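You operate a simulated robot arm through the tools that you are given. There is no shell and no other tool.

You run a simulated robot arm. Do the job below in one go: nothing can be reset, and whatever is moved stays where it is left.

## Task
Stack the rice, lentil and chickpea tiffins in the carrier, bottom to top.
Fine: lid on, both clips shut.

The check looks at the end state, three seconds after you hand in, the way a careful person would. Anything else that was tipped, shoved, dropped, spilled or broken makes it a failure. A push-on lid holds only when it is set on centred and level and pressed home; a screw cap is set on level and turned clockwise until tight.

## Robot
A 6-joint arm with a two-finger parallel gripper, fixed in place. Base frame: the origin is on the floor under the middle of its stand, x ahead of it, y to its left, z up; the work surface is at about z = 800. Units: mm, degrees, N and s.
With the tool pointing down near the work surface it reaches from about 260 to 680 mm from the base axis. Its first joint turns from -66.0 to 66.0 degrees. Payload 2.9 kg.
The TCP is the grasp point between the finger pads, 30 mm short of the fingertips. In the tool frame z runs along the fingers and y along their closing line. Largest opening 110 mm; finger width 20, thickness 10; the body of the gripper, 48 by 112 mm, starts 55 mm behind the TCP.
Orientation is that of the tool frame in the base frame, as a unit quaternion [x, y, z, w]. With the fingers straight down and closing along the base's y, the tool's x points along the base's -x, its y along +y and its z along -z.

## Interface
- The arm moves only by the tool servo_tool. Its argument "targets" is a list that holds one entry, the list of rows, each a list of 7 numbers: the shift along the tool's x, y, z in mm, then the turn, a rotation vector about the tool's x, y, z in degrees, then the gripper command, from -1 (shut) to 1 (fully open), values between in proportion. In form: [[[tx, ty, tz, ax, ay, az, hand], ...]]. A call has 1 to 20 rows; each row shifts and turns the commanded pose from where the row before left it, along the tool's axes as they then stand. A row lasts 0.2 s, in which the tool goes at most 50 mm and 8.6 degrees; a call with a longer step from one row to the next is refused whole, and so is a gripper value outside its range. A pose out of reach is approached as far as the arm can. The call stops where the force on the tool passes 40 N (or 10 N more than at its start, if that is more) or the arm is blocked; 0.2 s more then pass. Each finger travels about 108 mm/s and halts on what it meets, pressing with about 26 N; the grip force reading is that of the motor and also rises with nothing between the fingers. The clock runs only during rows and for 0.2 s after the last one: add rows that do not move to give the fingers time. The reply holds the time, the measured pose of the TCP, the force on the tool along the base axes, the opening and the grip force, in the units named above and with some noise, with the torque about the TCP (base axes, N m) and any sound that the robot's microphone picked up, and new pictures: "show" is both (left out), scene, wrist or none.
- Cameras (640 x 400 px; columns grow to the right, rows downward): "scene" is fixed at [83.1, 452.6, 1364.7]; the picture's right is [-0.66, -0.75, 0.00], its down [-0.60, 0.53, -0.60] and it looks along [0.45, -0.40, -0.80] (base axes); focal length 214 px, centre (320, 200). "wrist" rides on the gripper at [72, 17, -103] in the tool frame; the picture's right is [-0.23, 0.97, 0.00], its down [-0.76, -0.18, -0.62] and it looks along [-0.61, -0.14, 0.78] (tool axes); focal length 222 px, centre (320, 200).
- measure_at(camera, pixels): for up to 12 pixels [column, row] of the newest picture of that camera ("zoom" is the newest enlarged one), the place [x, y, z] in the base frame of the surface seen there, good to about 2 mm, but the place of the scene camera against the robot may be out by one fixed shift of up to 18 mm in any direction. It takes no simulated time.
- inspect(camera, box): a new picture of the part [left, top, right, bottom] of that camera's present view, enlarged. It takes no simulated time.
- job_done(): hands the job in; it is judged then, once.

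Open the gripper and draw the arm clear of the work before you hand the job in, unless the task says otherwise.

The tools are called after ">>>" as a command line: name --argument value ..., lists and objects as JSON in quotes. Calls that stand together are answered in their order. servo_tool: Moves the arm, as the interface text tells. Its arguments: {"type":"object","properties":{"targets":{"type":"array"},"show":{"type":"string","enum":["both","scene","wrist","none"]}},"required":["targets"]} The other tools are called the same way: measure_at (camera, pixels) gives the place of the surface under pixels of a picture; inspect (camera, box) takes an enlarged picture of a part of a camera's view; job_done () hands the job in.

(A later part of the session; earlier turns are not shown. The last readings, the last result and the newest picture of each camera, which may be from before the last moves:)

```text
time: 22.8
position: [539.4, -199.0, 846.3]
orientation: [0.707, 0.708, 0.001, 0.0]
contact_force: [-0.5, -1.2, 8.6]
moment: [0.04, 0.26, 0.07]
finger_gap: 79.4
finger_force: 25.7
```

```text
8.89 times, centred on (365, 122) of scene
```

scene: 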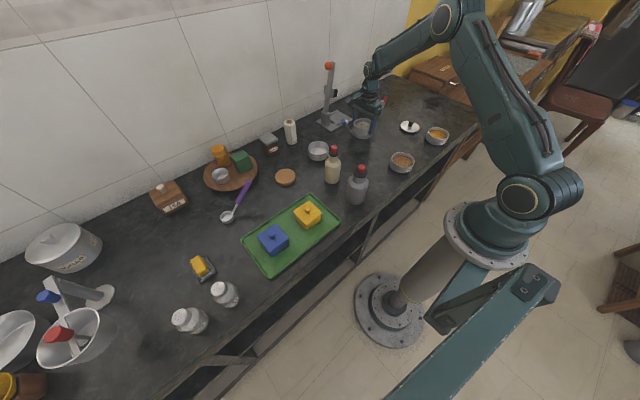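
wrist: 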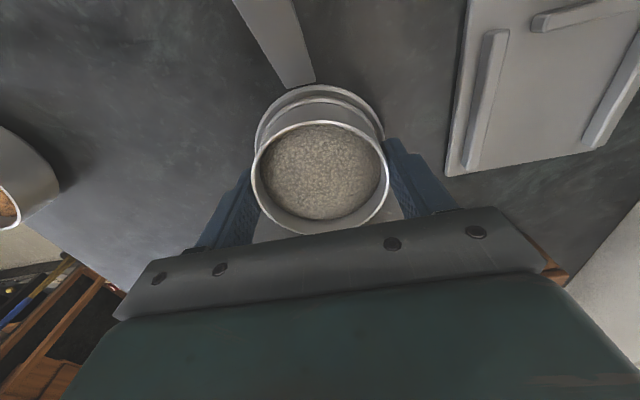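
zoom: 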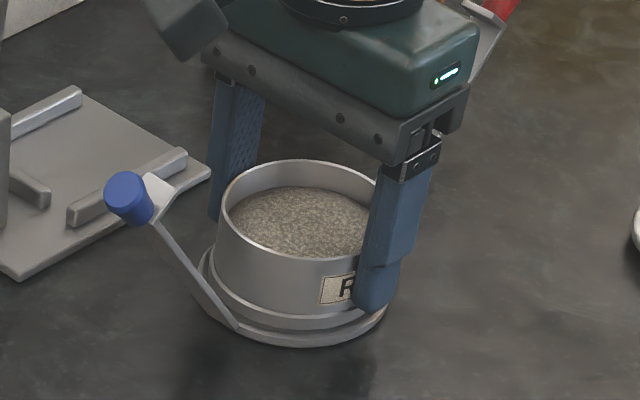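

Tool height dropped from 837.4 at pick-up to about 846, i.e. the tin bottom sits 8.6 mm above the counter – on the carrier floor, inside the ring. I unload the last newtons and open the fingers.

>>> servo_tool --targets '[[[0, 0, -0.5, 0, 0, 0, -1], [0, 0, 0, 0, 0, 0, -1], [0, 0, 0, 0, 0, 0, 0.48], [0, 0, 0, 0, 0, 0, 0.52], [0, 0, 0, 0, 0, 0, 0.6], [0, 0, 0, 0, 0, 0, 0.8], [0, 0, 0, 0, 0, 0, 1], [0, 0, 0, 0, 0, 0, 1]]]' --show "both"

>>> inspect --camera "wrist" --box '[240, 70, 400, 240]'

```text
time: 24.6
position: [539.8, -199.6, 845.5]
orientation: [0.707, 0.707, 0.0, 0.0]
contact_force: [0.1, -0.1, 0.1]
moment: [0.0, 0.0, 0.01]
finger_gap: 110.0
finger_force: 0.1
```

scene: 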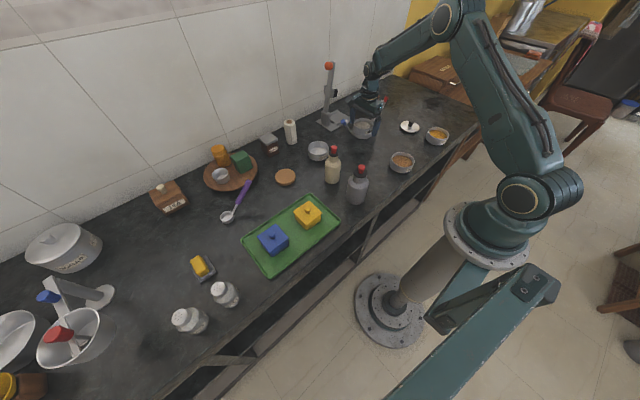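
wrist: 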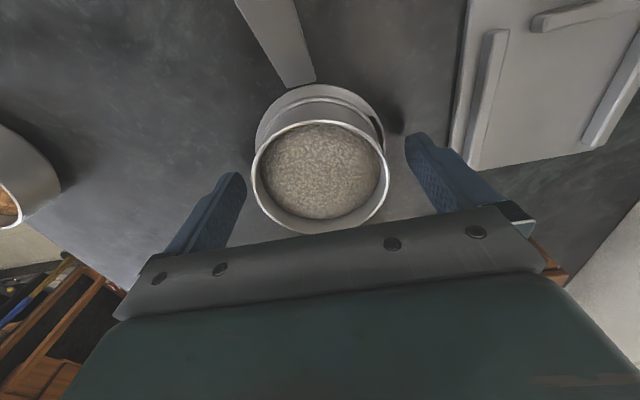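

```text
2.35 times, centred on (320, 155) of wrist
```

zoom: 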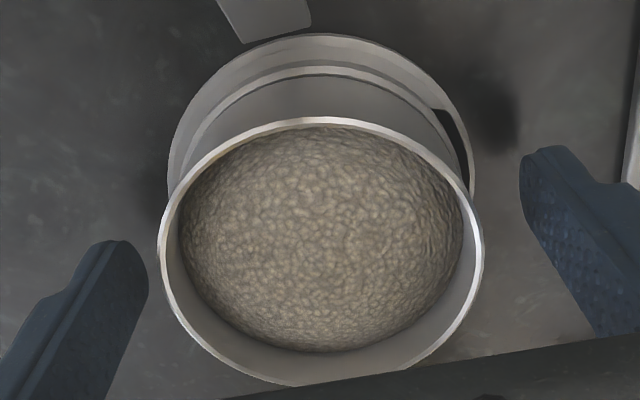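

Released. I raise the tool straight up and check the tin sits level in the carrier.

>>> servo_tool --targets '[[[0, 0, -10, 0, 0, 0, 1], [0, 0, -20, 0, 0, 0, 1], [0, 0, -30, 0, 0, 0, 1], [0, 0, -30, 0, 0, 0, 1], [0, 0, -24, 0, 0, 0, 1], [0, 0, 0, 0, 0, 0, 1], [0, 0, 0, 0, 0, 0, 1]]]' --show "both"

>>> inspect --camera "wrist" --box '[260, 60, 380, 165]'

>>> inspect --camera "scene" --box '[340, 100, 390, 145]'

```text
time: 26.2
position: [540.9, -199.9, 961.5]
orientation: [0.707, 0.707, -0.001, 0.0]
contact_force: [-0.9, -0.2, -0.6]
moment: [-0.05, 0.02, -0.02]
finger_gap: 109.9
finger_force: 0.1
```

scene: 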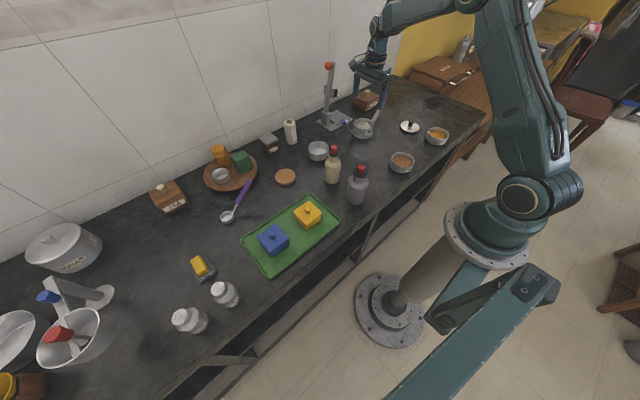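
wrist: 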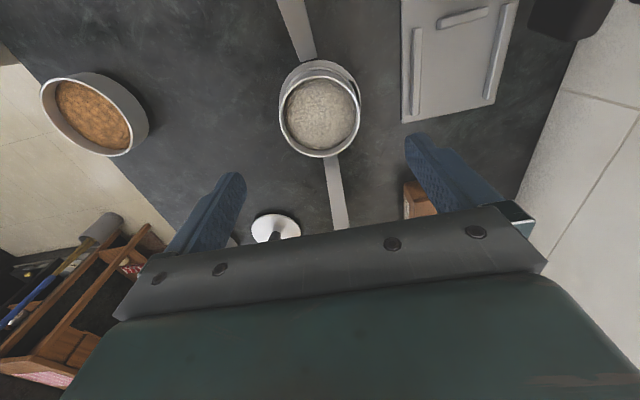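

```text
3.81 times, centred on (320, 112) of wrist
```

zoom: 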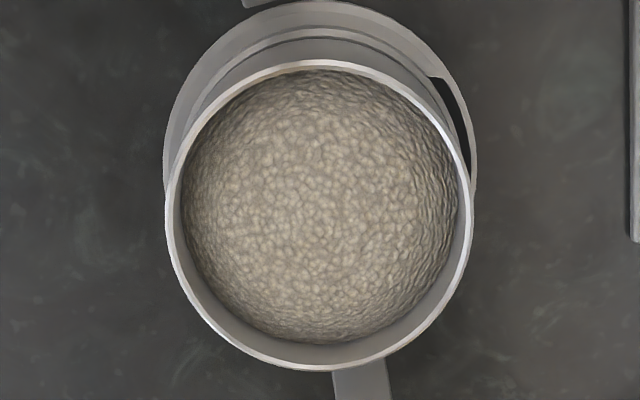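

```text
8.89 times, centred on (365, 122) of scene
```

zoom: 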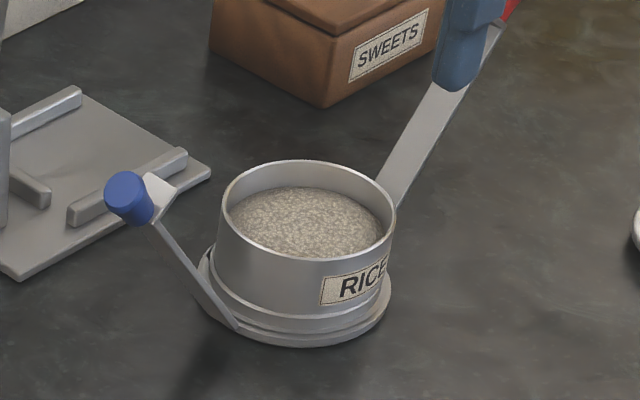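

The rice tin looks level in the carrier. I measure its rim from here to get the reference for the next tin.

>>> inspect --camera "wrist" --box '[260, 60, 380, 165]'

>>> measure_at --camera "zoom" --pixels '[[170, 215], [470, 205], [318, 65], [322, 364], [210, 110], [428, 105], [212, 323], [432, 316], [181, 155], [457, 150], [181, 275], [460, 260]]'

>>> measure_at --camera "zoom" --pixels '[[260, 76], [380, 74], [264, 352], [385, 349], [320, 65], [170, 208], [470, 212], [320, 365], [320, 210], [100, 300], [540, 300], [320, 215]]'

```text
3.81 times, centred on (320, 112) of wrist
```

zoom: 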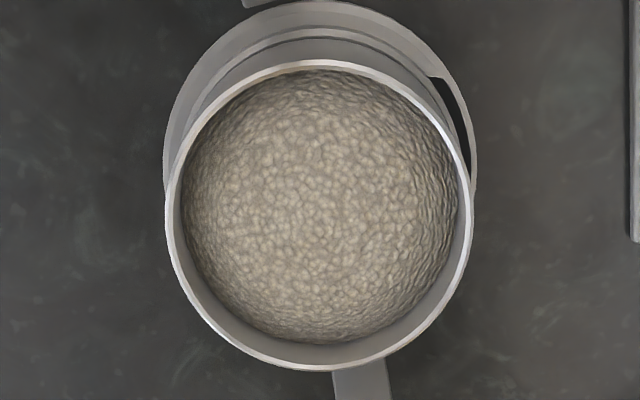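

```text
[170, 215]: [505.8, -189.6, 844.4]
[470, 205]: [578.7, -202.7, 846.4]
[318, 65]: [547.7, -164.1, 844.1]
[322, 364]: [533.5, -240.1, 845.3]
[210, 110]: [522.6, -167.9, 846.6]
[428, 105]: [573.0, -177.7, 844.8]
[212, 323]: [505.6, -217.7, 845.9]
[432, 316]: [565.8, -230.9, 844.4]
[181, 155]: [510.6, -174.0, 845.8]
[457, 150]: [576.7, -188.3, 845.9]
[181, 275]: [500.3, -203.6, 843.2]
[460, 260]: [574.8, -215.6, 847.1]
```

```text
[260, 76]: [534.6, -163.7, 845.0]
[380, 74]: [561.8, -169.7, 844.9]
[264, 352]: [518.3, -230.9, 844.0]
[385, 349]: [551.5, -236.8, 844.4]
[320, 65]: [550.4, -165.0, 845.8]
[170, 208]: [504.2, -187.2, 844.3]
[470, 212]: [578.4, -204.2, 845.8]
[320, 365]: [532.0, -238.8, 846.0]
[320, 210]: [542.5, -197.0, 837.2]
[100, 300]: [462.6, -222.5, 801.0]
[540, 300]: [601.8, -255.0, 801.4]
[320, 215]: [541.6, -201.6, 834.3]
```

Rice tin: rim level at z≈845, centre ≈(540.3,-201.1) as seen from here (offset (+0.3,-1.4) from my tool estimate). Next I travel above the lentil tin with the same viewing geometry so any bias cancels.

>>> servo_tool --targets '[[[-20.58, -25.86, 0, 0, 0, 0, 1], [-20.58, -25.86, 0, 0, 0, 0, 1], [-20.58, -25.86, 0, 0, 0, 0, 1], [-20.58, -25.86, 0, 0, 0, 0, 1], [-20.58, -25.86, 0, 0, 0, 0, 1], [-20.58, -25.86, 0, 0, 0, 0, 1], [-20.58, -25.86, 0, 0, 0, 0, 1], [-20.58, -25.86, 0, 0, 0, 0, 1], [-20.58, -25.86, 8, 0, 0, 0, 1], [0, 0, 0, 0, 0, 0, 1], [0, 0, 0, 0, 0, 0, 1], [0, 0, 0, 0, 0, 0, 1]]]' --show "wrist"

>>> inspect --camera "wrist" --box '[260, 60, 380, 165]'

```text
time: 28.8
position: [306.5, -385.0, 951.7]
orientation: [0.707, 0.707, 0.0, 0.0]
contact_force: [-0.3, 0.2, 0.5]
moment: [0.04, 0.0, 0.01]
finger_gap: 110.3
finger_force: 0.0
```

wrist: 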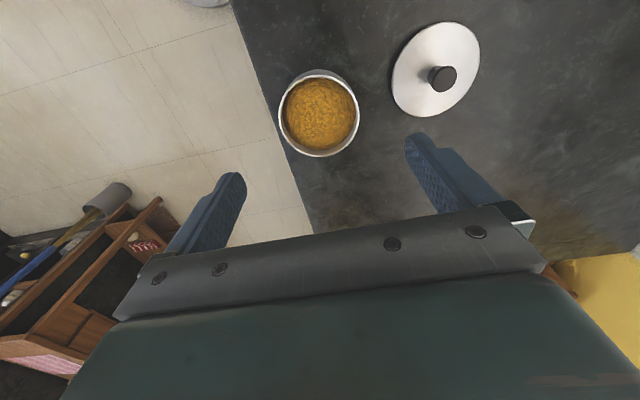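

```text
3.81 times, centred on (320, 112) of wrist
```

zoom: 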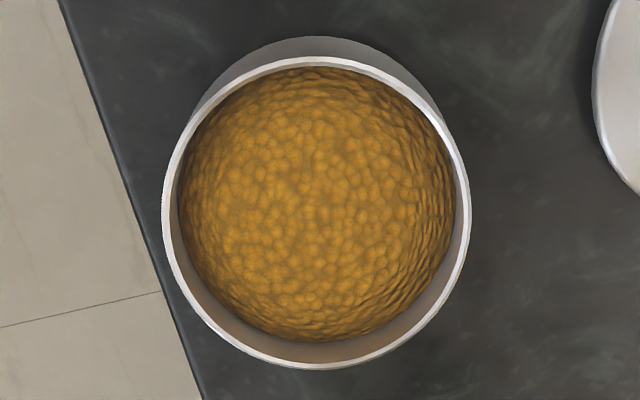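

Compared with the rice view, the lentil rim appears shifted only ~4 px left and ~1.5 px up. I measure its rim to confirm.

>>> measure_at --camera "zoom" --pixels '[[166, 213], [466, 203], [314, 62], [318, 363], [206, 108], [424, 103], [208, 321], [428, 314], [177, 153], [453, 148], [177, 273], [456, 258]]'

>>> measure_at --camera "zoom" --pixels '[[256, 74], [376, 72], [260, 350], [381, 347], [316, 62], [166, 206], [466, 210], [316, 363], [170, 180], [170, 240], [463, 180], [464, 235]]'

```text
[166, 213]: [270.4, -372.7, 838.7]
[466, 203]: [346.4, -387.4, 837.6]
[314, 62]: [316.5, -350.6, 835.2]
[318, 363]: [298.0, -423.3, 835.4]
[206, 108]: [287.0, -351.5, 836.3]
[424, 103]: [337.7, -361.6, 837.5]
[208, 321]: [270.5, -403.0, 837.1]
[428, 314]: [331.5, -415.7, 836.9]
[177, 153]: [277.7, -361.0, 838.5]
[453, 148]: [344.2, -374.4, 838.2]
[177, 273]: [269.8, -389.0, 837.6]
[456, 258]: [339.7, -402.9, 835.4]
```

```text
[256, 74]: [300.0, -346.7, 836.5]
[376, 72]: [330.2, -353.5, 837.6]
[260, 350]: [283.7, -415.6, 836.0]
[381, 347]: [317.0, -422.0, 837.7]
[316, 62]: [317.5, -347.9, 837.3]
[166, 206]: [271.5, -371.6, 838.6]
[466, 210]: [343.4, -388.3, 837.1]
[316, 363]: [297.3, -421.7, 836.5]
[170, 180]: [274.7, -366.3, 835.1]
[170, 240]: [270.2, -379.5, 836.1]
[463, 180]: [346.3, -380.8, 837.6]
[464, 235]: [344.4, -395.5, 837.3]
```

Lentil centre is about 0.4 mm and 0.55 mm from the tool axis. I correct for that, descend to the same grip height as before and close gently.

>>> servo_tool --targets '[[[-0.6, -0.4, 20, 0, 0, 0, 1], [0, 0, 20, 0, 0, 0, 1], [0, 0, 20, 0, 0, 0, 1], [0, 0, 20, 0, 0, 0, 1], [0, 0, 20, 0, 0, 0, 1], [0, 0, 10, 0, 0, 0, 1], [0, 0, 4.4, 0, 0, 0, 1], [0, 0, 0, 0, 0, 0, 1], [0, 0, 0, 0, 0, 0, 1]]]' --show "wrist"

```text
time: 30.8
position: [305.5, -386.7, 839.2]
orientation: [0.707, 0.707, -0.001, 0.0]
contact_force: [0.0, -0.4, 0.1]
moment: [-0.01, 0.02, -0.04]
finger_gap: 109.8
finger_force: 0.0
```

wrist: 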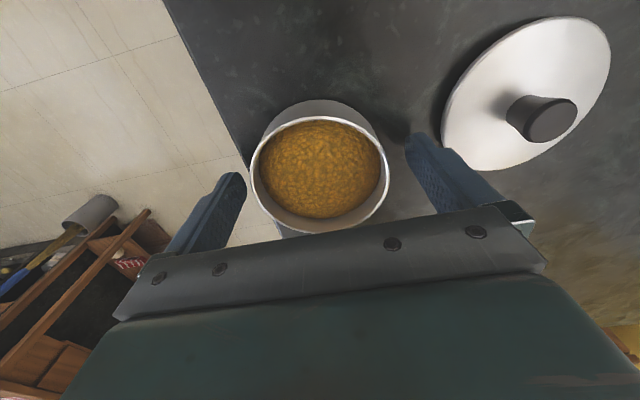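

The lentil tin lies between the fingers at (320,175). I close gently, then lift.

>>> servo_tool --targets '[[[0, 0, 0, 0, 0, 0, 0.58], [0, 0, 0, 0, 0, 0, 0.5], [0, 0, 0, 0, 0, 0, 0.4], [0, 0, 0, 0, 0, 0, -1], [0, 0, 0, 0, 0, 0, -1], [0, 0, 0, 0, 0, 0, -1]]]' --show "wrist"

>>> inspect --camera "wrist" --box '[240, 95, 400, 240]'

```text
time: 32.2
position: [305.8, -386.2, 837.4]
orientation: [0.707, 0.707, 0.0, 0.0]
contact_force: [0.4, 0.1, -0.3]
moment: [-0.01, -0.03, 0.03]
finger_gap: 79.4
finger_force: 25.8
```

wrist: 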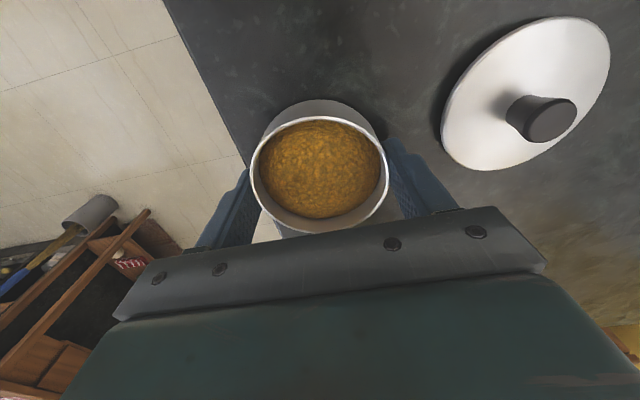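

```text
2.76 times, centred on (320, 168) of wrist
```

zoom: 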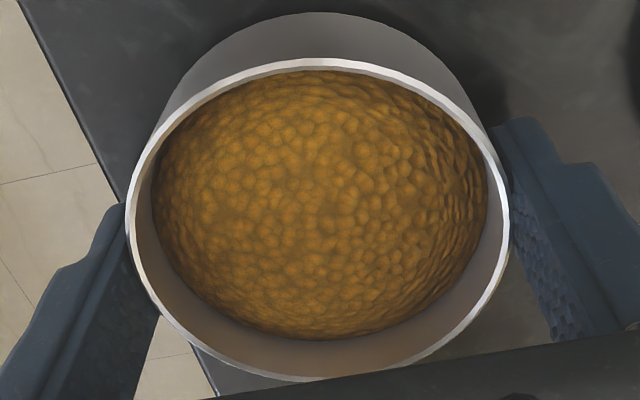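

Lentil tin gripped, sitting centred. I lift it and carry it over the carrier.

>>> servo_tool --targets '[[[0, 0, -5, 0, 0, 0, -1], [0, 0, -15, 0, 0, 0, -1], [0, 0, -27, 0, 0, 0, -1], [0, 0, -27, 0, 0, 0, -1], [0, 0, -27, 0, 0, 0, -1], [0, 0, -27, 0, 0, 0, -1], [20.5, 25.9, 0, 0, 0, 0, -1], [20.5, 25.9, 0, 0, 0, 0, -1], [20.5, 25.9, 0, 0, 0, 0, -1], [20.5, 25.9, 0, 0, 0, 0, -1], [20.5, 25.9, 0, 0, 0, 0, -1], [20.5, 25.9, 0, 0, 0, 0, -1], [20.5, 25.9, 0, 0, 0, 0, -1], [20.5, 25.9, 0, 0, 0, 0, -1], [20.5, 25.9, 0, 0, 0, 0, -1], [0, 0, 0, 0, 0, 0, -1], [0, 0, 0, 0, 0, 0, -1], [0, 0, 0, 0, 0, 0, -1]]]' --show "both"

>>> inspect --camera "wrist" --box '[240, 60, 400, 180]'

```text
time: 36.0
position: [538.8, -199.1, 964.5]
orientation: [0.707, 0.707, 0.0, 0.0]
contact_force: [-0.6, 0.0, -1.7]
moment: [0.02, -0.01, 0.02]
finger_gap: 79.4
finger_force: 26.0
```

scene: 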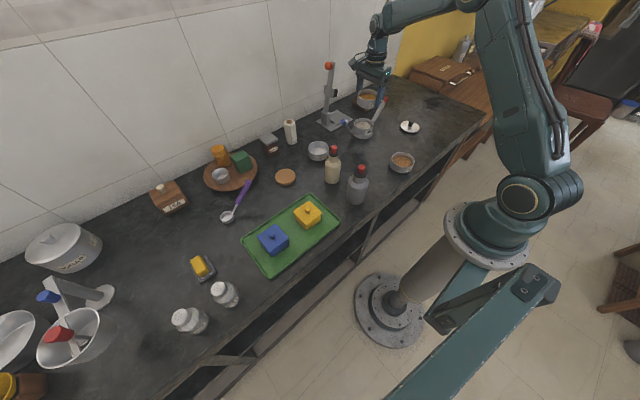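
wrist: 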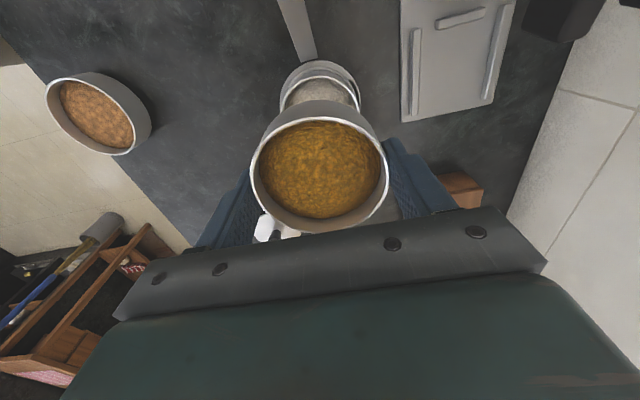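

```text
3.33 times, centred on (320, 120) of wrist
```

zoom: 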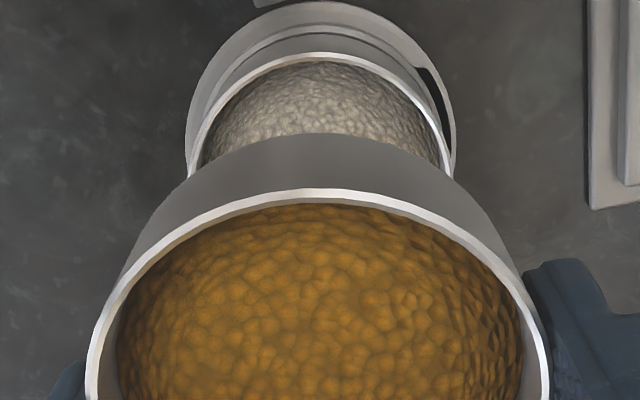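

I hold still for several readings to average the pose before the descent.

>>> servo_tool --targets '[[[0, 0, 0, 0, 0, 0, -1]]]' --show "none"

>>> servo_tool --targets '[[[0, 0, 0, 0, 0, 0, -1]]]' --show "none"

>>> servo_tool --targets '[[[0, 0, 0, 0, 0, 0, -1]]]' --show "none"

>>> servo_tool --targets '[[[0, 0, 0, 0, 0, 0, -1]]]' --show "none"

```text
time: 36.4
position: [538.9, -198.2, 965.4]
orientation: [0.707, 0.708, -0.001, 0.0]
contact_force: [-0.4, -0.7, -1.8]
moment: [-0.03, -0.03, 0.01]
finger_gap: 79.8
finger_force: 26.2
```

```text
time: 36.8
position: [539.0, -199.2, 965.0]
orientation: [0.707, 0.707, 0.001, 0.0]
contact_force: [-0.2, -0.4, -1.8]
moment: [-0.02, -0.07, 0.0]
finger_gap: 79.7
finger_force: 25.9
```

```text
time: 37.2
position: [539.1, -199.3, 964.4]
orientation: [0.707, 0.707, -0.001, 0.0]
contact_force: [-1.0, -0.2, -0.5]
moment: [0.01, 0.0, 0.0]
finger_gap: 79.4
finger_force: 26.5
```

```text
time: 37.6
position: [540.8, -198.5, 964.4]
orientation: [0.707, 0.707, 0.0, 0.001]
contact_force: [0.1, 0.3, -1.1]
moment: [0.01, 0.0, -0.02]
finger_gap: 79.3
finger_force: 25.9
```

The averaged pose reads (539.3,-198.9), about 2 mm off my tracked value in y, so I re-measure both tins in the present view rather than trust dead reckoning.

>>> inspect --camera "wrist" --box '[240, 95, 400, 240]'

>>> measure_at --camera "zoom" --pixels '[[131, 222], [506, 214], [318, 63], [190, 107], [450, 107], [180, 320], [458, 316], [143, 165], [496, 165], [142, 267], [494, 266], [250, 74]]'

>>> measure_at --camera "zoom" --pixels '[[390, 75], [228, 356], [414, 352], [158, 138], [480, 137], [161, 298], [478, 292], [280, 374], [318, 65], [131, 216], [506, 220], [350, 66]]'

```text
2.76 times, centred on (320, 168) of wrist
```

zoom: 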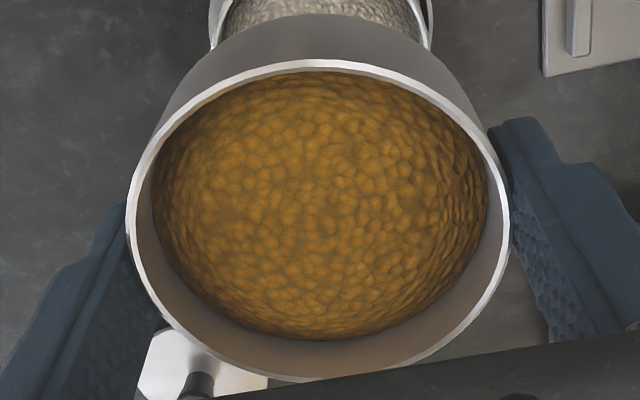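

```text
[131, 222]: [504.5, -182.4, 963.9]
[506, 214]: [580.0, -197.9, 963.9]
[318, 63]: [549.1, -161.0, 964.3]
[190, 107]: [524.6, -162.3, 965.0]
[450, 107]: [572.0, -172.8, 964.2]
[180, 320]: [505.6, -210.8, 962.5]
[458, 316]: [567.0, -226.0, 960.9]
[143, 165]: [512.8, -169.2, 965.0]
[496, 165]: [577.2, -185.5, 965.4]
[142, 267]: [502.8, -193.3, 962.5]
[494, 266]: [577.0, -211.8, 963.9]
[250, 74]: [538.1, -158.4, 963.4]
```

```text
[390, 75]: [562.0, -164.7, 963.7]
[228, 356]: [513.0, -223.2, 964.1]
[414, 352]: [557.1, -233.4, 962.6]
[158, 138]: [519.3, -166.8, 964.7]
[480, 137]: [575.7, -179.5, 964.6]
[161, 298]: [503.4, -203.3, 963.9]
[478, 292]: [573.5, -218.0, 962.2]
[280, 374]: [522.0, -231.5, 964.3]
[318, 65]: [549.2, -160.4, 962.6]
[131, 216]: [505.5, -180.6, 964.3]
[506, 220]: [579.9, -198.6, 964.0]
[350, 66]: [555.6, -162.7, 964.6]
```

Combining views, the lentil tin is about 3 mm too far in +y (and ~0.4 mm in +x) relative to the seated rice tin. I correct, descend to a few mm above the rice rim, and inspect from both cameras.

>>> servo_tool --targets '[[[-3.0, -0.4, 5, 0, 0, 0, -1], [0, 0, 20, 0, 0, 0, -1], [0, 0, 20, 0, 0, 0, -1], [0, 0, 20, 0, 0, 0, -1], [0, 0, 9, 0, 0, 0, -1], [0, 0, 0, 0, 0, 0, -1], [0, 0, 0, 0, 0, 0, -1]]]' --show "both"

>>> inspect --camera "scene" --box '[340, 95, 390, 145]'

>>> inspect --camera "wrist" --box '[240, 60, 400, 180]'

```text
time: 39.2
position: [538.8, -204.0, 892.4]
orientation: [0.707, 0.707, -0.001, 0.0]
contact_force: [0.5, -0.8, -1.2]
moment: [0.01, 0.0, 0.01]
finger_gap: 79.4
finger_force: 25.7
```

scene: 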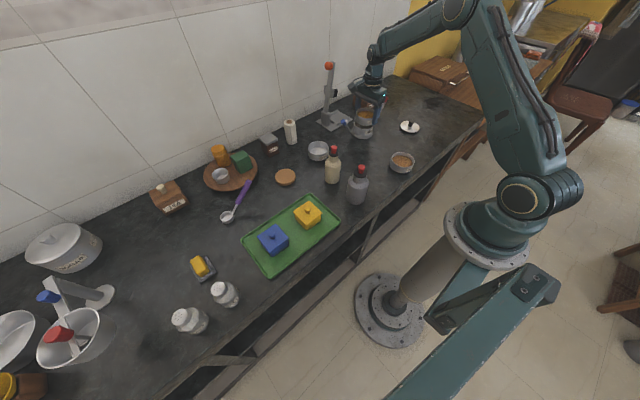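
wrist: 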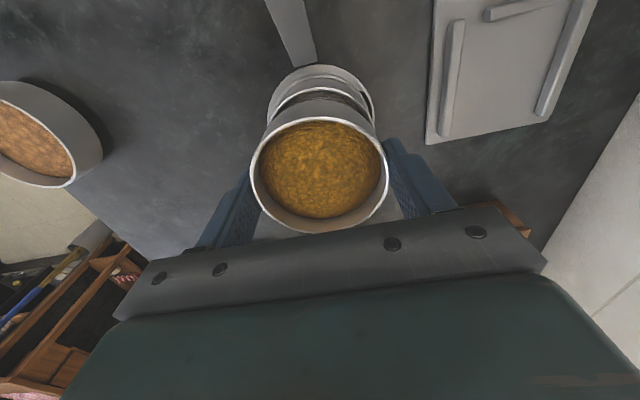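

```text
8.00 times, centred on (365, 120) of scene
```

zoom: 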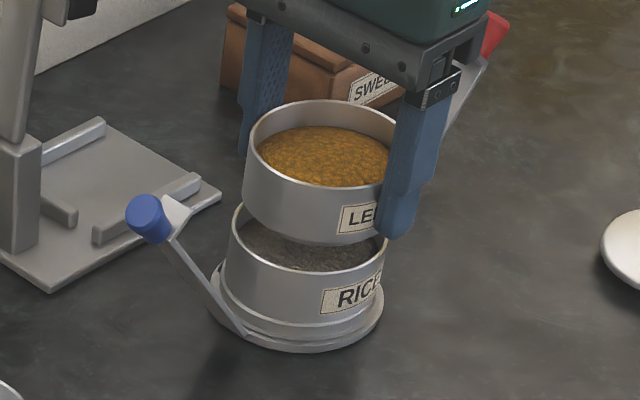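

```text
3.33 times, centred on (320, 120) of wrist
```

zoom: 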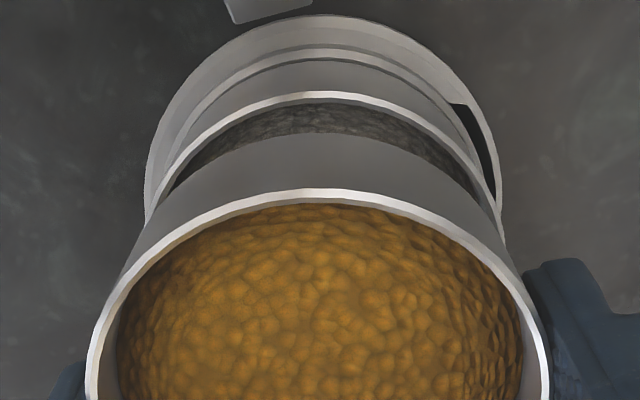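

The scene view hints that the lentil tin may now be slightly too far toward -y. I take more pose readings and zoom closer from the scene camera.

>>> servo_tool --targets '[[[0, 0, 0, 0, 0, 0, -1]]]' --show "none"

>>> servo_tool --targets '[[[0, 0, 0, 0, 0, 0, -1]]]' --show "none"

>>> servo_tool --targets '[[[0, 0, 0, 0, 0, 0, -1]]]' --show "none"

>>> inspect --camera "scene" --box '[350, 105, 382, 140]'

>>> inspect --camera "wrist" --box '[260, 60, 385, 130]'

```text
time: 39.6
position: [537.6, -204.0, 892.8]
orientation: [0.707, 0.707, 0.0, -0.001]
contact_force: [-0.3, 1.3, -1.3]
moment: [-0.02, 0.03, -0.01]
finger_gap: 79.3
finger_force: 25.4
```

```text
time: 40.0
position: [539.3, -203.6, 892.8]
orientation: [0.707, 0.708, 0.0, 0.0]
contact_force: [0.1, 0.5, -0.9]
moment: [0.02, 0.0, -0.01]
finger_gap: 79.3
finger_force: 26.0
```

```text
time: 40.4
position: [537.6, -204.1, 893.4]
orientation: [0.707, 0.707, 0.0, 0.001]
contact_force: [0.7, 0.4, -1.6]
moment: [0.01, -0.01, 0.01]
finger_gap: 79.7
finger_force: 26.2
```

```text
11.43 times, centred on (366, 122) of scene
```

zoom: 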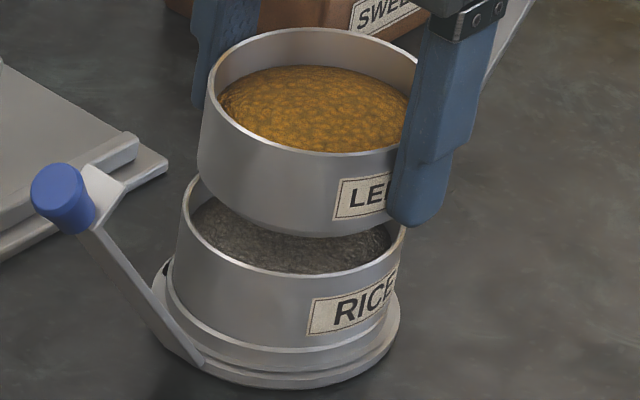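

```text
5.12 times, centred on (322, 95) of wrist
```

zoom: 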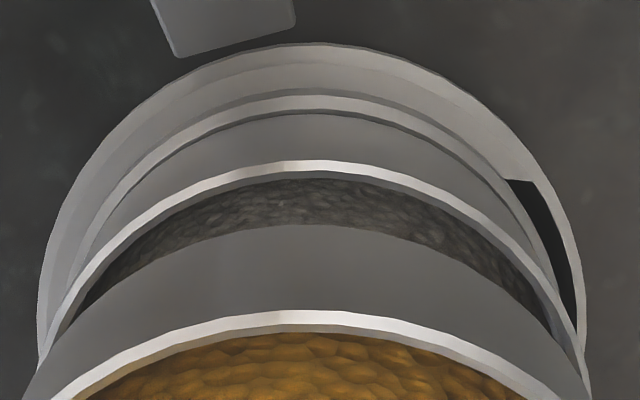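

Readings average (538.3,-203.9,892.9), and the scene zoom shows the lentil tin ~3 mm off to the right, consistent with needing about (+1.9,+2.2). I verify with a wrist zoom of the rice rim and lentil bottom arc.

>>> inspect --camera "wrist" --box '[262, 80, 382, 135]'

>>> measure_at --camera "zoom" --pixels '[[320, 108], [200, 138], [440, 138], [130, 185], [500, 185], [80, 245], [550, 245], [320, 178], [220, 198], [420, 198], [140, 240], [500, 240]]'

```text
5.33 times, centred on (322, 108) of wrist
```

zoom: 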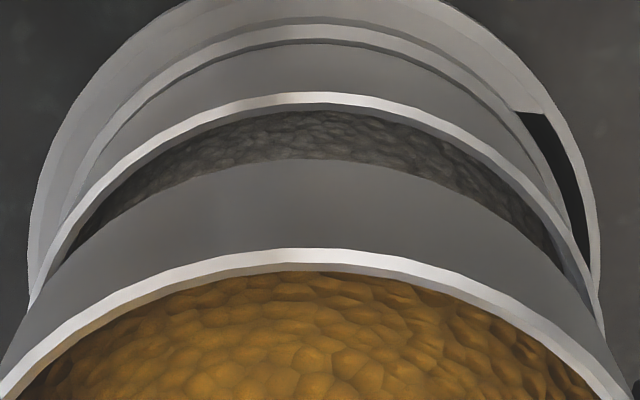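

```text
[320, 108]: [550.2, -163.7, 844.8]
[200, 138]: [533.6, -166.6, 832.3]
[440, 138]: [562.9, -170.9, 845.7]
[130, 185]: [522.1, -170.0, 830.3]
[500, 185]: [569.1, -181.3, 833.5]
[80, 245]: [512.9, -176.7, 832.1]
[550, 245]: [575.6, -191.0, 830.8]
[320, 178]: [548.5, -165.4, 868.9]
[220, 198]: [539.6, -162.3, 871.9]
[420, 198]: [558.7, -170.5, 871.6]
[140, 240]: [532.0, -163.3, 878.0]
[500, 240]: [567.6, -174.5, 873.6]
```

>>> measure_at --camera "zoom" --pixels '[[70, 222], [100, 189], [150, 148], [200, 120], [250, 104], [300, 97], [350, 99], [400, 108], [450, 126], [500, 156], [540, 191], [575, 237]]'

>>> measure_at --camera "zoom" --pixels '[[310, 163], [270, 165], [350, 165], [230, 172], [390, 172], [190, 184], [430, 186], [160, 197], [460, 201], [130, 214], [490, 220], [110, 228]]'

```text
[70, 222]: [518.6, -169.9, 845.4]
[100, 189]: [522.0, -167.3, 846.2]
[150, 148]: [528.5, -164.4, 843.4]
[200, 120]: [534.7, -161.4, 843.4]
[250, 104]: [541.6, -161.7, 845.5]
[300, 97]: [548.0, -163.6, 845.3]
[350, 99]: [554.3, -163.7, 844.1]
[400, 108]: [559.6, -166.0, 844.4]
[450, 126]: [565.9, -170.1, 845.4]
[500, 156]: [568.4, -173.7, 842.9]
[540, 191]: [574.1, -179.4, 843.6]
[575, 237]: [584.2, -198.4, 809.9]
```

```text
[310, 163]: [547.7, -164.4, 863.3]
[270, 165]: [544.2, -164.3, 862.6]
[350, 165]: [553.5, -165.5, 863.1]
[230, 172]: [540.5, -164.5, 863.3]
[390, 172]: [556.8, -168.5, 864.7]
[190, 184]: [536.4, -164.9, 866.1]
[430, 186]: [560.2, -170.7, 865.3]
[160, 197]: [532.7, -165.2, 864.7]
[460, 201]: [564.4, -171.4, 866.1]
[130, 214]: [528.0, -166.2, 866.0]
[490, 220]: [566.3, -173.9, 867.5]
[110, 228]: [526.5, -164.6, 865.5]
```

Wrist measurements give lentil minus rice ≈ (-1.8,-2.8) mm. I shift (+1.8,+2.5) at this height and check readings again.

>>> servo_tool --targets '[[[2.5, 1.8, 0, 0, 0, 0, -1], [0, 0, 0, 0, 0, 0, -1], [0, 0, 0, 0, 0, 0, -1]]]' --show "none"

>>> servo_tool --targets '[[[0, 0, 0, 0, 0, 0, -1]]]' --show "none"

>>> servo_tool --targets '[[[0, 0, 0, 0, 0, 0, -1]]]' --show "both"

>>> inspect --camera "scene" --box '[350, 105, 382, 140]'

>>> inspect --camera "wrist" --box '[262, 80, 382, 135]'

```text
time: 41.2
position: [539.9, -201.3, 893.2]
orientation: [0.707, 0.707, -0.001, 0.0]
contact_force: [-0.3, 0.1, -1.4]
moment: [0.0, 0.02, 0.0]
finger_gap: 79.0
finger_force: 25.9
```

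```text
time: 41.6
position: [540.8, -201.8, 892.2]
orientation: [0.707, 0.708, -0.001, 0.0]
contact_force: [-0.2, 0.5, -1.4]
moment: [0.01, -0.03, -0.02]
finger_gap: 79.0
finger_force: 25.9
```

```text
time: 42.0
position: [538.8, -200.8, 892.5]
orientation: [0.707, 0.707, 0.0, 0.0]
contact_force: [0.1, -0.3, -0.2]
moment: [0.0, -0.03, 0.02]
finger_gap: 79.6
finger_force: 25.9
```

scene: 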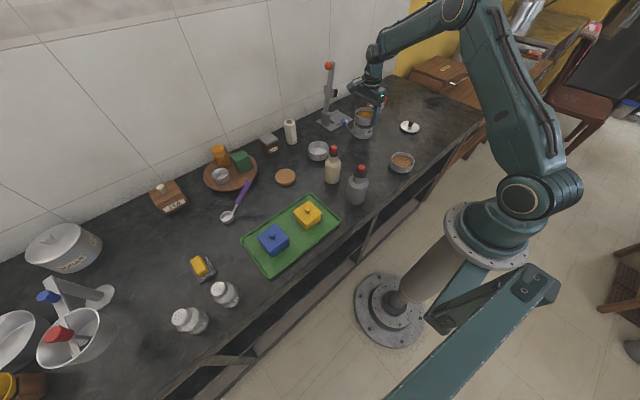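
wrist: 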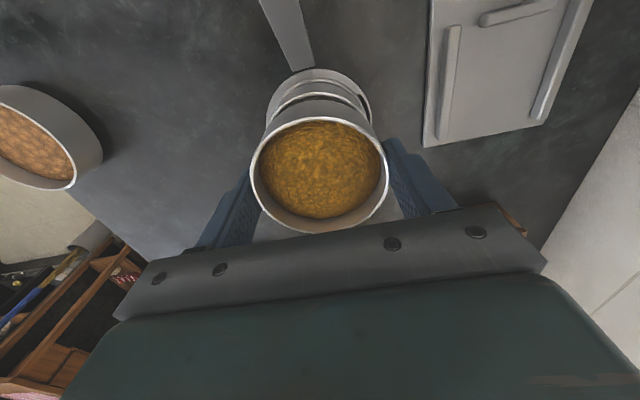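

```text
11.43 times, centred on (366, 122) of scene
```

zoom: 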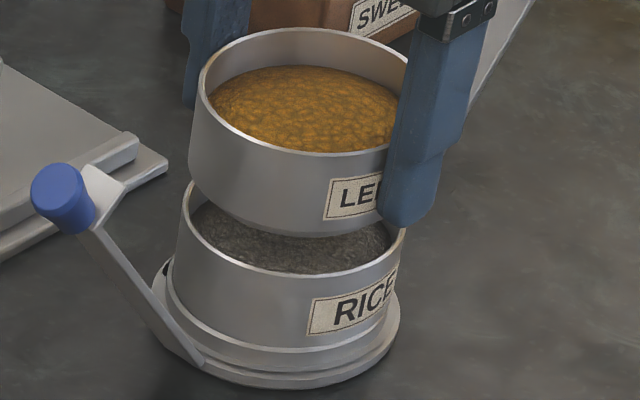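

```text
5.33 times, centred on (322, 108) of wrist
```

zoom: 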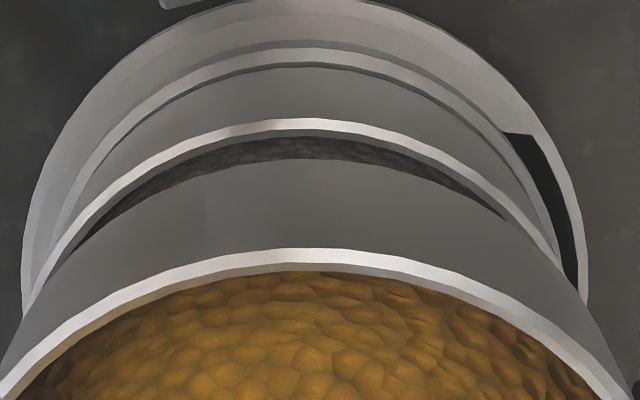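

Now both views show the lentil tin aligned over the rice tin (scene left edges at 199/188 as predicted). I lower to just above the rim and re-check lateral readings.

>>> servo_tool --targets '[[[0, 0, 2, 0, 0, 0, -1], [0, 0, 2, 0, 0, 0, -1], [0, 0, 2, 0, 0, 0, -1], [0, 0, 2, 0, 0, 0, -1], [0, 0, 0, 0, 0, 0, -1], [0, 0, 0, 0, 0, 0, -1]]]' --show "none"

>>> servo_tool --targets '[[[0, 0, 0, 0, 0, 0, -1]]]' --show "none"

>>> servo_tool --targets '[[[0, 0, 0, 0, 0, 0, -1]]]' --show "both"

>>> inspect --camera "scene" --box '[350, 105, 382, 140]'

>>> inspect --camera "wrist" --box '[262, 80, 382, 135]'

```text
time: 43.4
position: [540.4, -200.8, 883.6]
orientation: [0.707, 0.707, 0.0, 0.0]
contact_force: [-0.3, 0.2, -0.9]
moment: [-0.02, 0.02, 0.01]
finger_gap: 79.4
finger_force: 25.8
```

```text
time: 43.8
position: [540.9, -201.8, 883.5]
orientation: [0.706, 0.708, -0.001, 0.0]
contact_force: [0.6, -0.7, -0.8]
moment: [-0.02, 0.0, 0.0]
finger_gap: 79.1
finger_force: 26.2
```

```text
time: 44.2
position: [540.8, -202.6, 884.6]
orientation: [0.708, 0.707, 0.0, 0.0]
contact_force: [-0.2, -0.6, -0.8]
moment: [0.0, -0.02, 0.01]
finger_gap: 79.1
finger_force: 25.9
```

scene: 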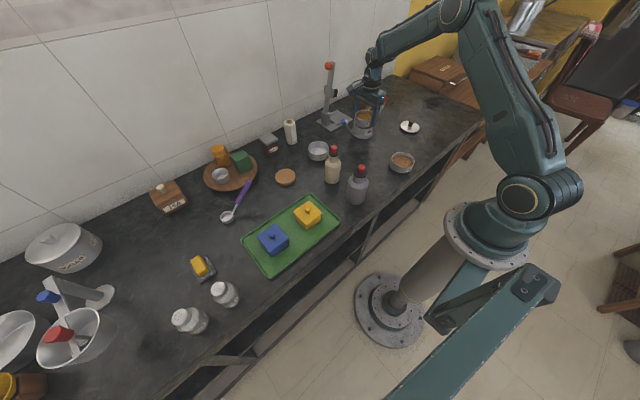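
wrist: 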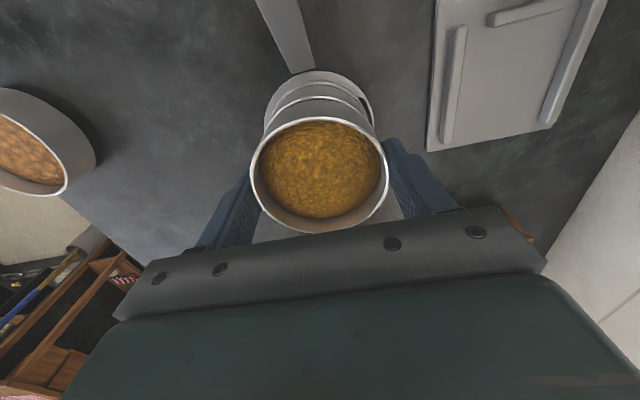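

```text
11.43 times, centred on (366, 122) of scene
```

zoom: 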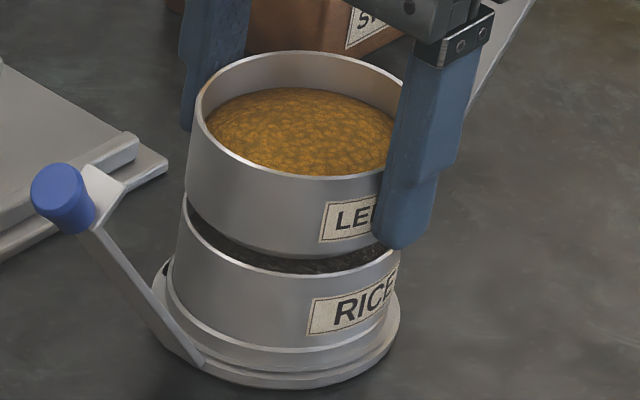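

```text
5.33 times, centred on (322, 108) of wrist
```

zoom: 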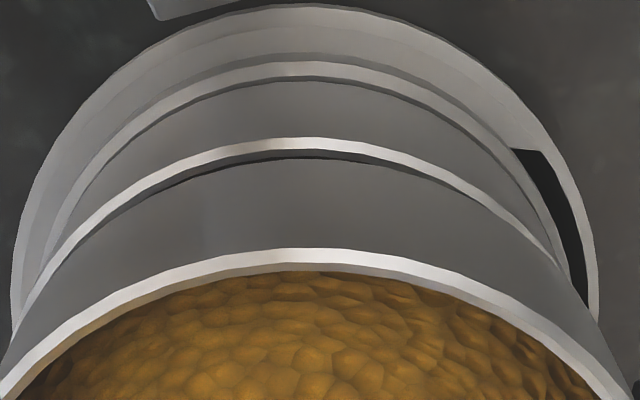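

Alignment still matches the prediction in both views. I continue down in 1 mm steps, watching the force.

>>> servo_tool --targets '[[[0, 0, 1, 0, 0, 0, -1], [0, 0, 1, 0, 0, 0, -1], [0, 0, 0, 0, 0, 0, -1]]]' --show "none"

>>> servo_tool --targets '[[[0, 0, 1, 0, 0, 0, -1], [0, 0, 1, 0, 0, 0, -1], [0, 0, 0, 0, 0, 0, -1]]]' --show "none"

```text
time: 45.0
position: [540.9, -201.0, 881.5]
orientation: [0.707, 0.707, 0.0, 0.0]
contact_force: [0.3, 0.3, -1.2]
moment: [0.0, -0.02, 0.03]
finger_gap: 79.5
finger_force: 25.8
```

```text
time: 45.8
position: [540.8, -200.9, 880.3]
orientation: [0.707, 0.707, 0.0, 0.0]
contact_force: [0.1, -0.5, -1.3]
moment: [-0.02, 0.03, -0.02]
finger_gap: 79.4
finger_force: 25.8
```

The foot has slipped below the rice rim without resistance. I continue down to the shoulder contact near z 875.

>>> servo_tool --targets '[[[0, 0, 1, 0, 0, 0, -1], [0, 0, 1, 0, 0, 0, -1], [0, 0, 0, 0, 0, 0, -1]]]' --show "none"

>>> servo_tool --targets '[[[0, 0, 1, 0, 0, 0, -1], [0, 0, 0, 0, 0, 0, -1]]]' --show "none"

>>> servo_tool --targets '[[[0, 0, 1, 0, 0, 0, -1], [0, 0, 0, 0, 0, 0, -1]]]' --show "wrist"

```text
time: 46.6
position: [540.8, -202.2, 877.5]
orientation: [0.707, 0.707, 0.0, -0.001]
contact_force: [-0.4, -0.4, -1.7]
moment: [-0.01, 0.01, 0.02]
finger_gap: 79.2
finger_force: 26.2
```

```text
time: 47.2
position: [541.2, -201.2, 876.6]
orientation: [0.707, 0.707, 0.0, 0.0]
contact_force: [0.4, 0.4, -1.1]
moment: [0.01, 0.02, -0.03]
finger_gap: 79.3
finger_force: 25.7
```

```text
time: 47.8
position: [541.6, -201.1, 875.2]
orientation: [0.707, 0.707, -0.001, 0.001]
contact_force: [-0.8, 0.0, 1.3]
moment: [-0.02, 0.13, 0.03]
finger_gap: 79.2
finger_force: 26.2
```

wrist: 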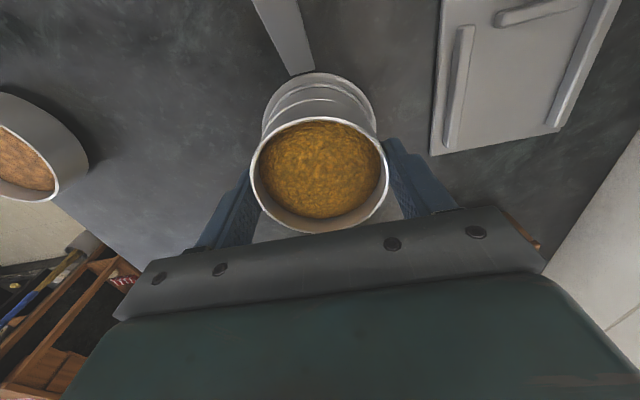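

First contact appears at z≈875. I press slightly more to make sure it is seated.

>>> servo_tool --targets '[[[0, 0, 0.8, 0, 0, 0, -1], [0, 0, 0, 0, 0, 0, -1]]]' --show "none"

>>> servo_tool --targets '[[[0, 0, 0, 0, 0, 0, -1]]]' --show "wrist"

>>> inspect --camera "wrist" --box '[262, 80, 382, 135]'

>>> inspect --camera "scene" --box '[350, 105, 382, 140]'

```text
time: 48.4
position: [540.2, -202.0, 876.0]
orientation: [0.707, 0.707, 0.0, 0.0]
contact_force: [-4.4, 0.1, 11.5]
moment: [0.08, 0.38, -0.01]
finger_gap: 79.4
finger_force: 26.3
```

```text
time: 48.8
position: [540.2, -200.7, 875.8]
orientation: [0.707, 0.708, 0.001, 0.001]
contact_force: [-6.1, 0.2, 14.5]
moment: [0.11, 0.45, 0.0]
finger_gap: 79.5
finger_force: 26.0
```

wrist: 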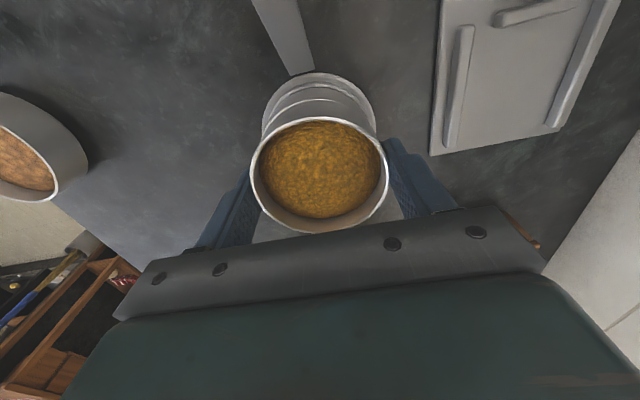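

```text
5.33 times, centred on (322, 108) of wrist
```

zoom: 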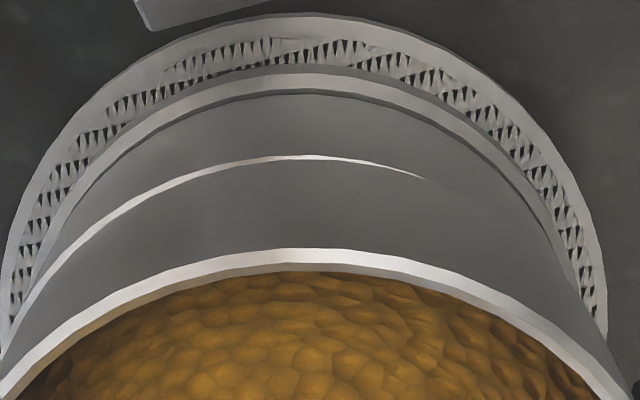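

```text
11.43 times, centred on (366, 122) of scene
```

zoom: 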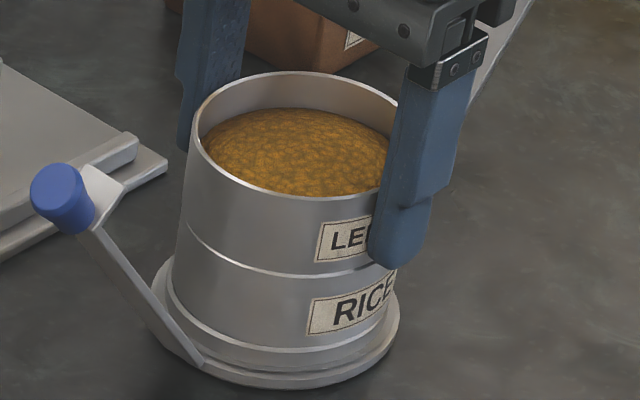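

The lentil tin is seated flush on the rice tin (seam closed in both views). I unload and open the fingers, then rise.

>>> servo_tool --targets '[[[0, 0, -0.6, 0, 0, 0, -1], [0, 0, -0.5, 0, 0, 0, -1], [0, 0, 0, 0, 0, 0, -1], [0, 0, 0, 0, 0, 0, 0.48], [0, 0, 0, 0, 0, 0, 0.52], [0, 0, 0, 0, 0, 0, 0.6], [0, 0, 0, 0, 0, 0, 0.8], [0, 0, 0, 0, 0, 0, 1], [0, 0, 0, 0, 0, 0, 1], [0, 0, -10, 0, 0, 0, 1], [0, 0, -20, 0, 0, 0, 1], [0, 0, -30, 0, 0, 0, 1], [0, 0, -30, 0, 0, 0, 1], [0, 0, -25, 0, 0, 0, 1], [0, 0, 0, 0, 0, 0, 1], [0, 0, 0, 0, 0, 0, 1]]]' --show "both"

>>> inspect --camera "scene" --box '[350, 105, 382, 140]'

>>> inspect --camera "wrist" --box '[260, 60, 380, 165]'

```text
time: 52.2
position: [540.5, -200.4, 991.4]
orientation: [0.707, 0.707, 0.001, 0.0]
contact_force: [-0.1, 0.3, -1.5]
moment: [-0.01, -0.02, -0.01]
finger_gap: 110.0
finger_force: 0.0
```

scene: 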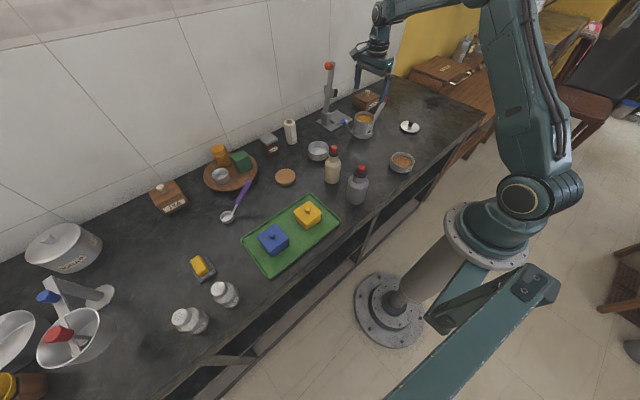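
wrist: 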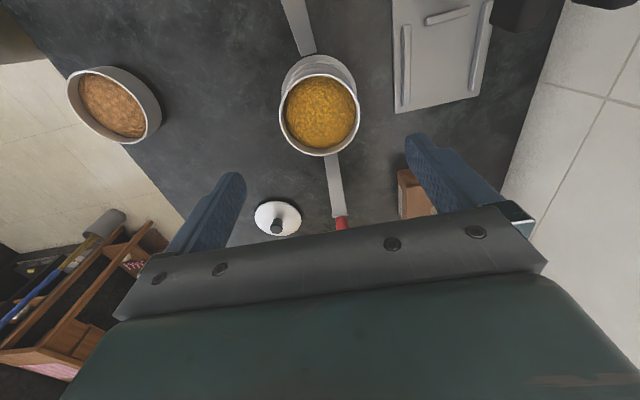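

```text
11.43 times, centred on (366, 122) of scene
```

zoom: 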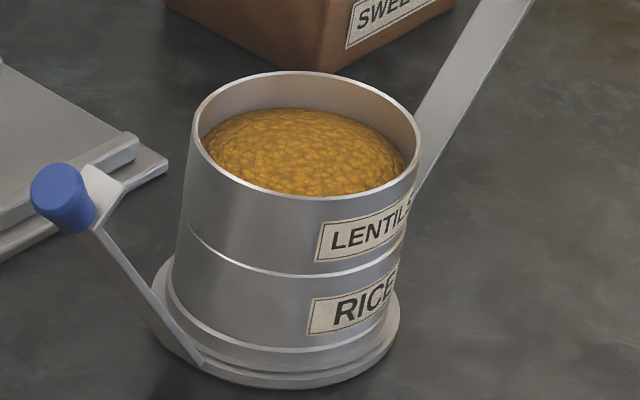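

```text
3.81 times, centred on (320, 112) of wrist
```

zoom: 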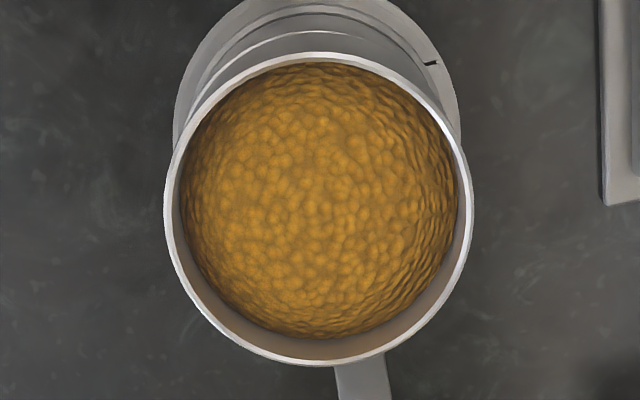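

Two tins are stacked and level. I measure the lentil rim (centre and height) as the next reference.

>>> measure_at --camera "zoom" --pixels '[[168, 210], [469, 200], [316, 56], [320, 361], [208, 104], [426, 99], [210, 319], [430, 312], [179, 150], [456, 145], [179, 270], [459, 256]]'

>>> measure_at --camera "zoom" --pixels '[[258, 69], [378, 67], [262, 347], [383, 344], [318, 56], [168, 203], [469, 208], [318, 361], [172, 177], [172, 237], [466, 176], [467, 232]]'

```text
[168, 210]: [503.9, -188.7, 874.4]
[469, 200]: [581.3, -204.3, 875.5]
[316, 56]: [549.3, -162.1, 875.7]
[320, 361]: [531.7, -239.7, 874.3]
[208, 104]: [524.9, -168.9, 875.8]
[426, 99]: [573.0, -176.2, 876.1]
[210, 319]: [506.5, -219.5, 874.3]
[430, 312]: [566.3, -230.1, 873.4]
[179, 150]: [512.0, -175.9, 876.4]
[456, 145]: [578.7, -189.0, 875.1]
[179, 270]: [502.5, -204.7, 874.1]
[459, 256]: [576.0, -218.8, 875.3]
```

```text
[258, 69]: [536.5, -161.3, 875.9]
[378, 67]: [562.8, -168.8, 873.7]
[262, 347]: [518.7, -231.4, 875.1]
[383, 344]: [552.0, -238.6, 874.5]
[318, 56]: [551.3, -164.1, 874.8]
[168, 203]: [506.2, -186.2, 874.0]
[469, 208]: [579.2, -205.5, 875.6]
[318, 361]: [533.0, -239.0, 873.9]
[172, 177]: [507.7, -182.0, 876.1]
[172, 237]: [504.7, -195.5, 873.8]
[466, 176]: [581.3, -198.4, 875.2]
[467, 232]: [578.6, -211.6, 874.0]
```

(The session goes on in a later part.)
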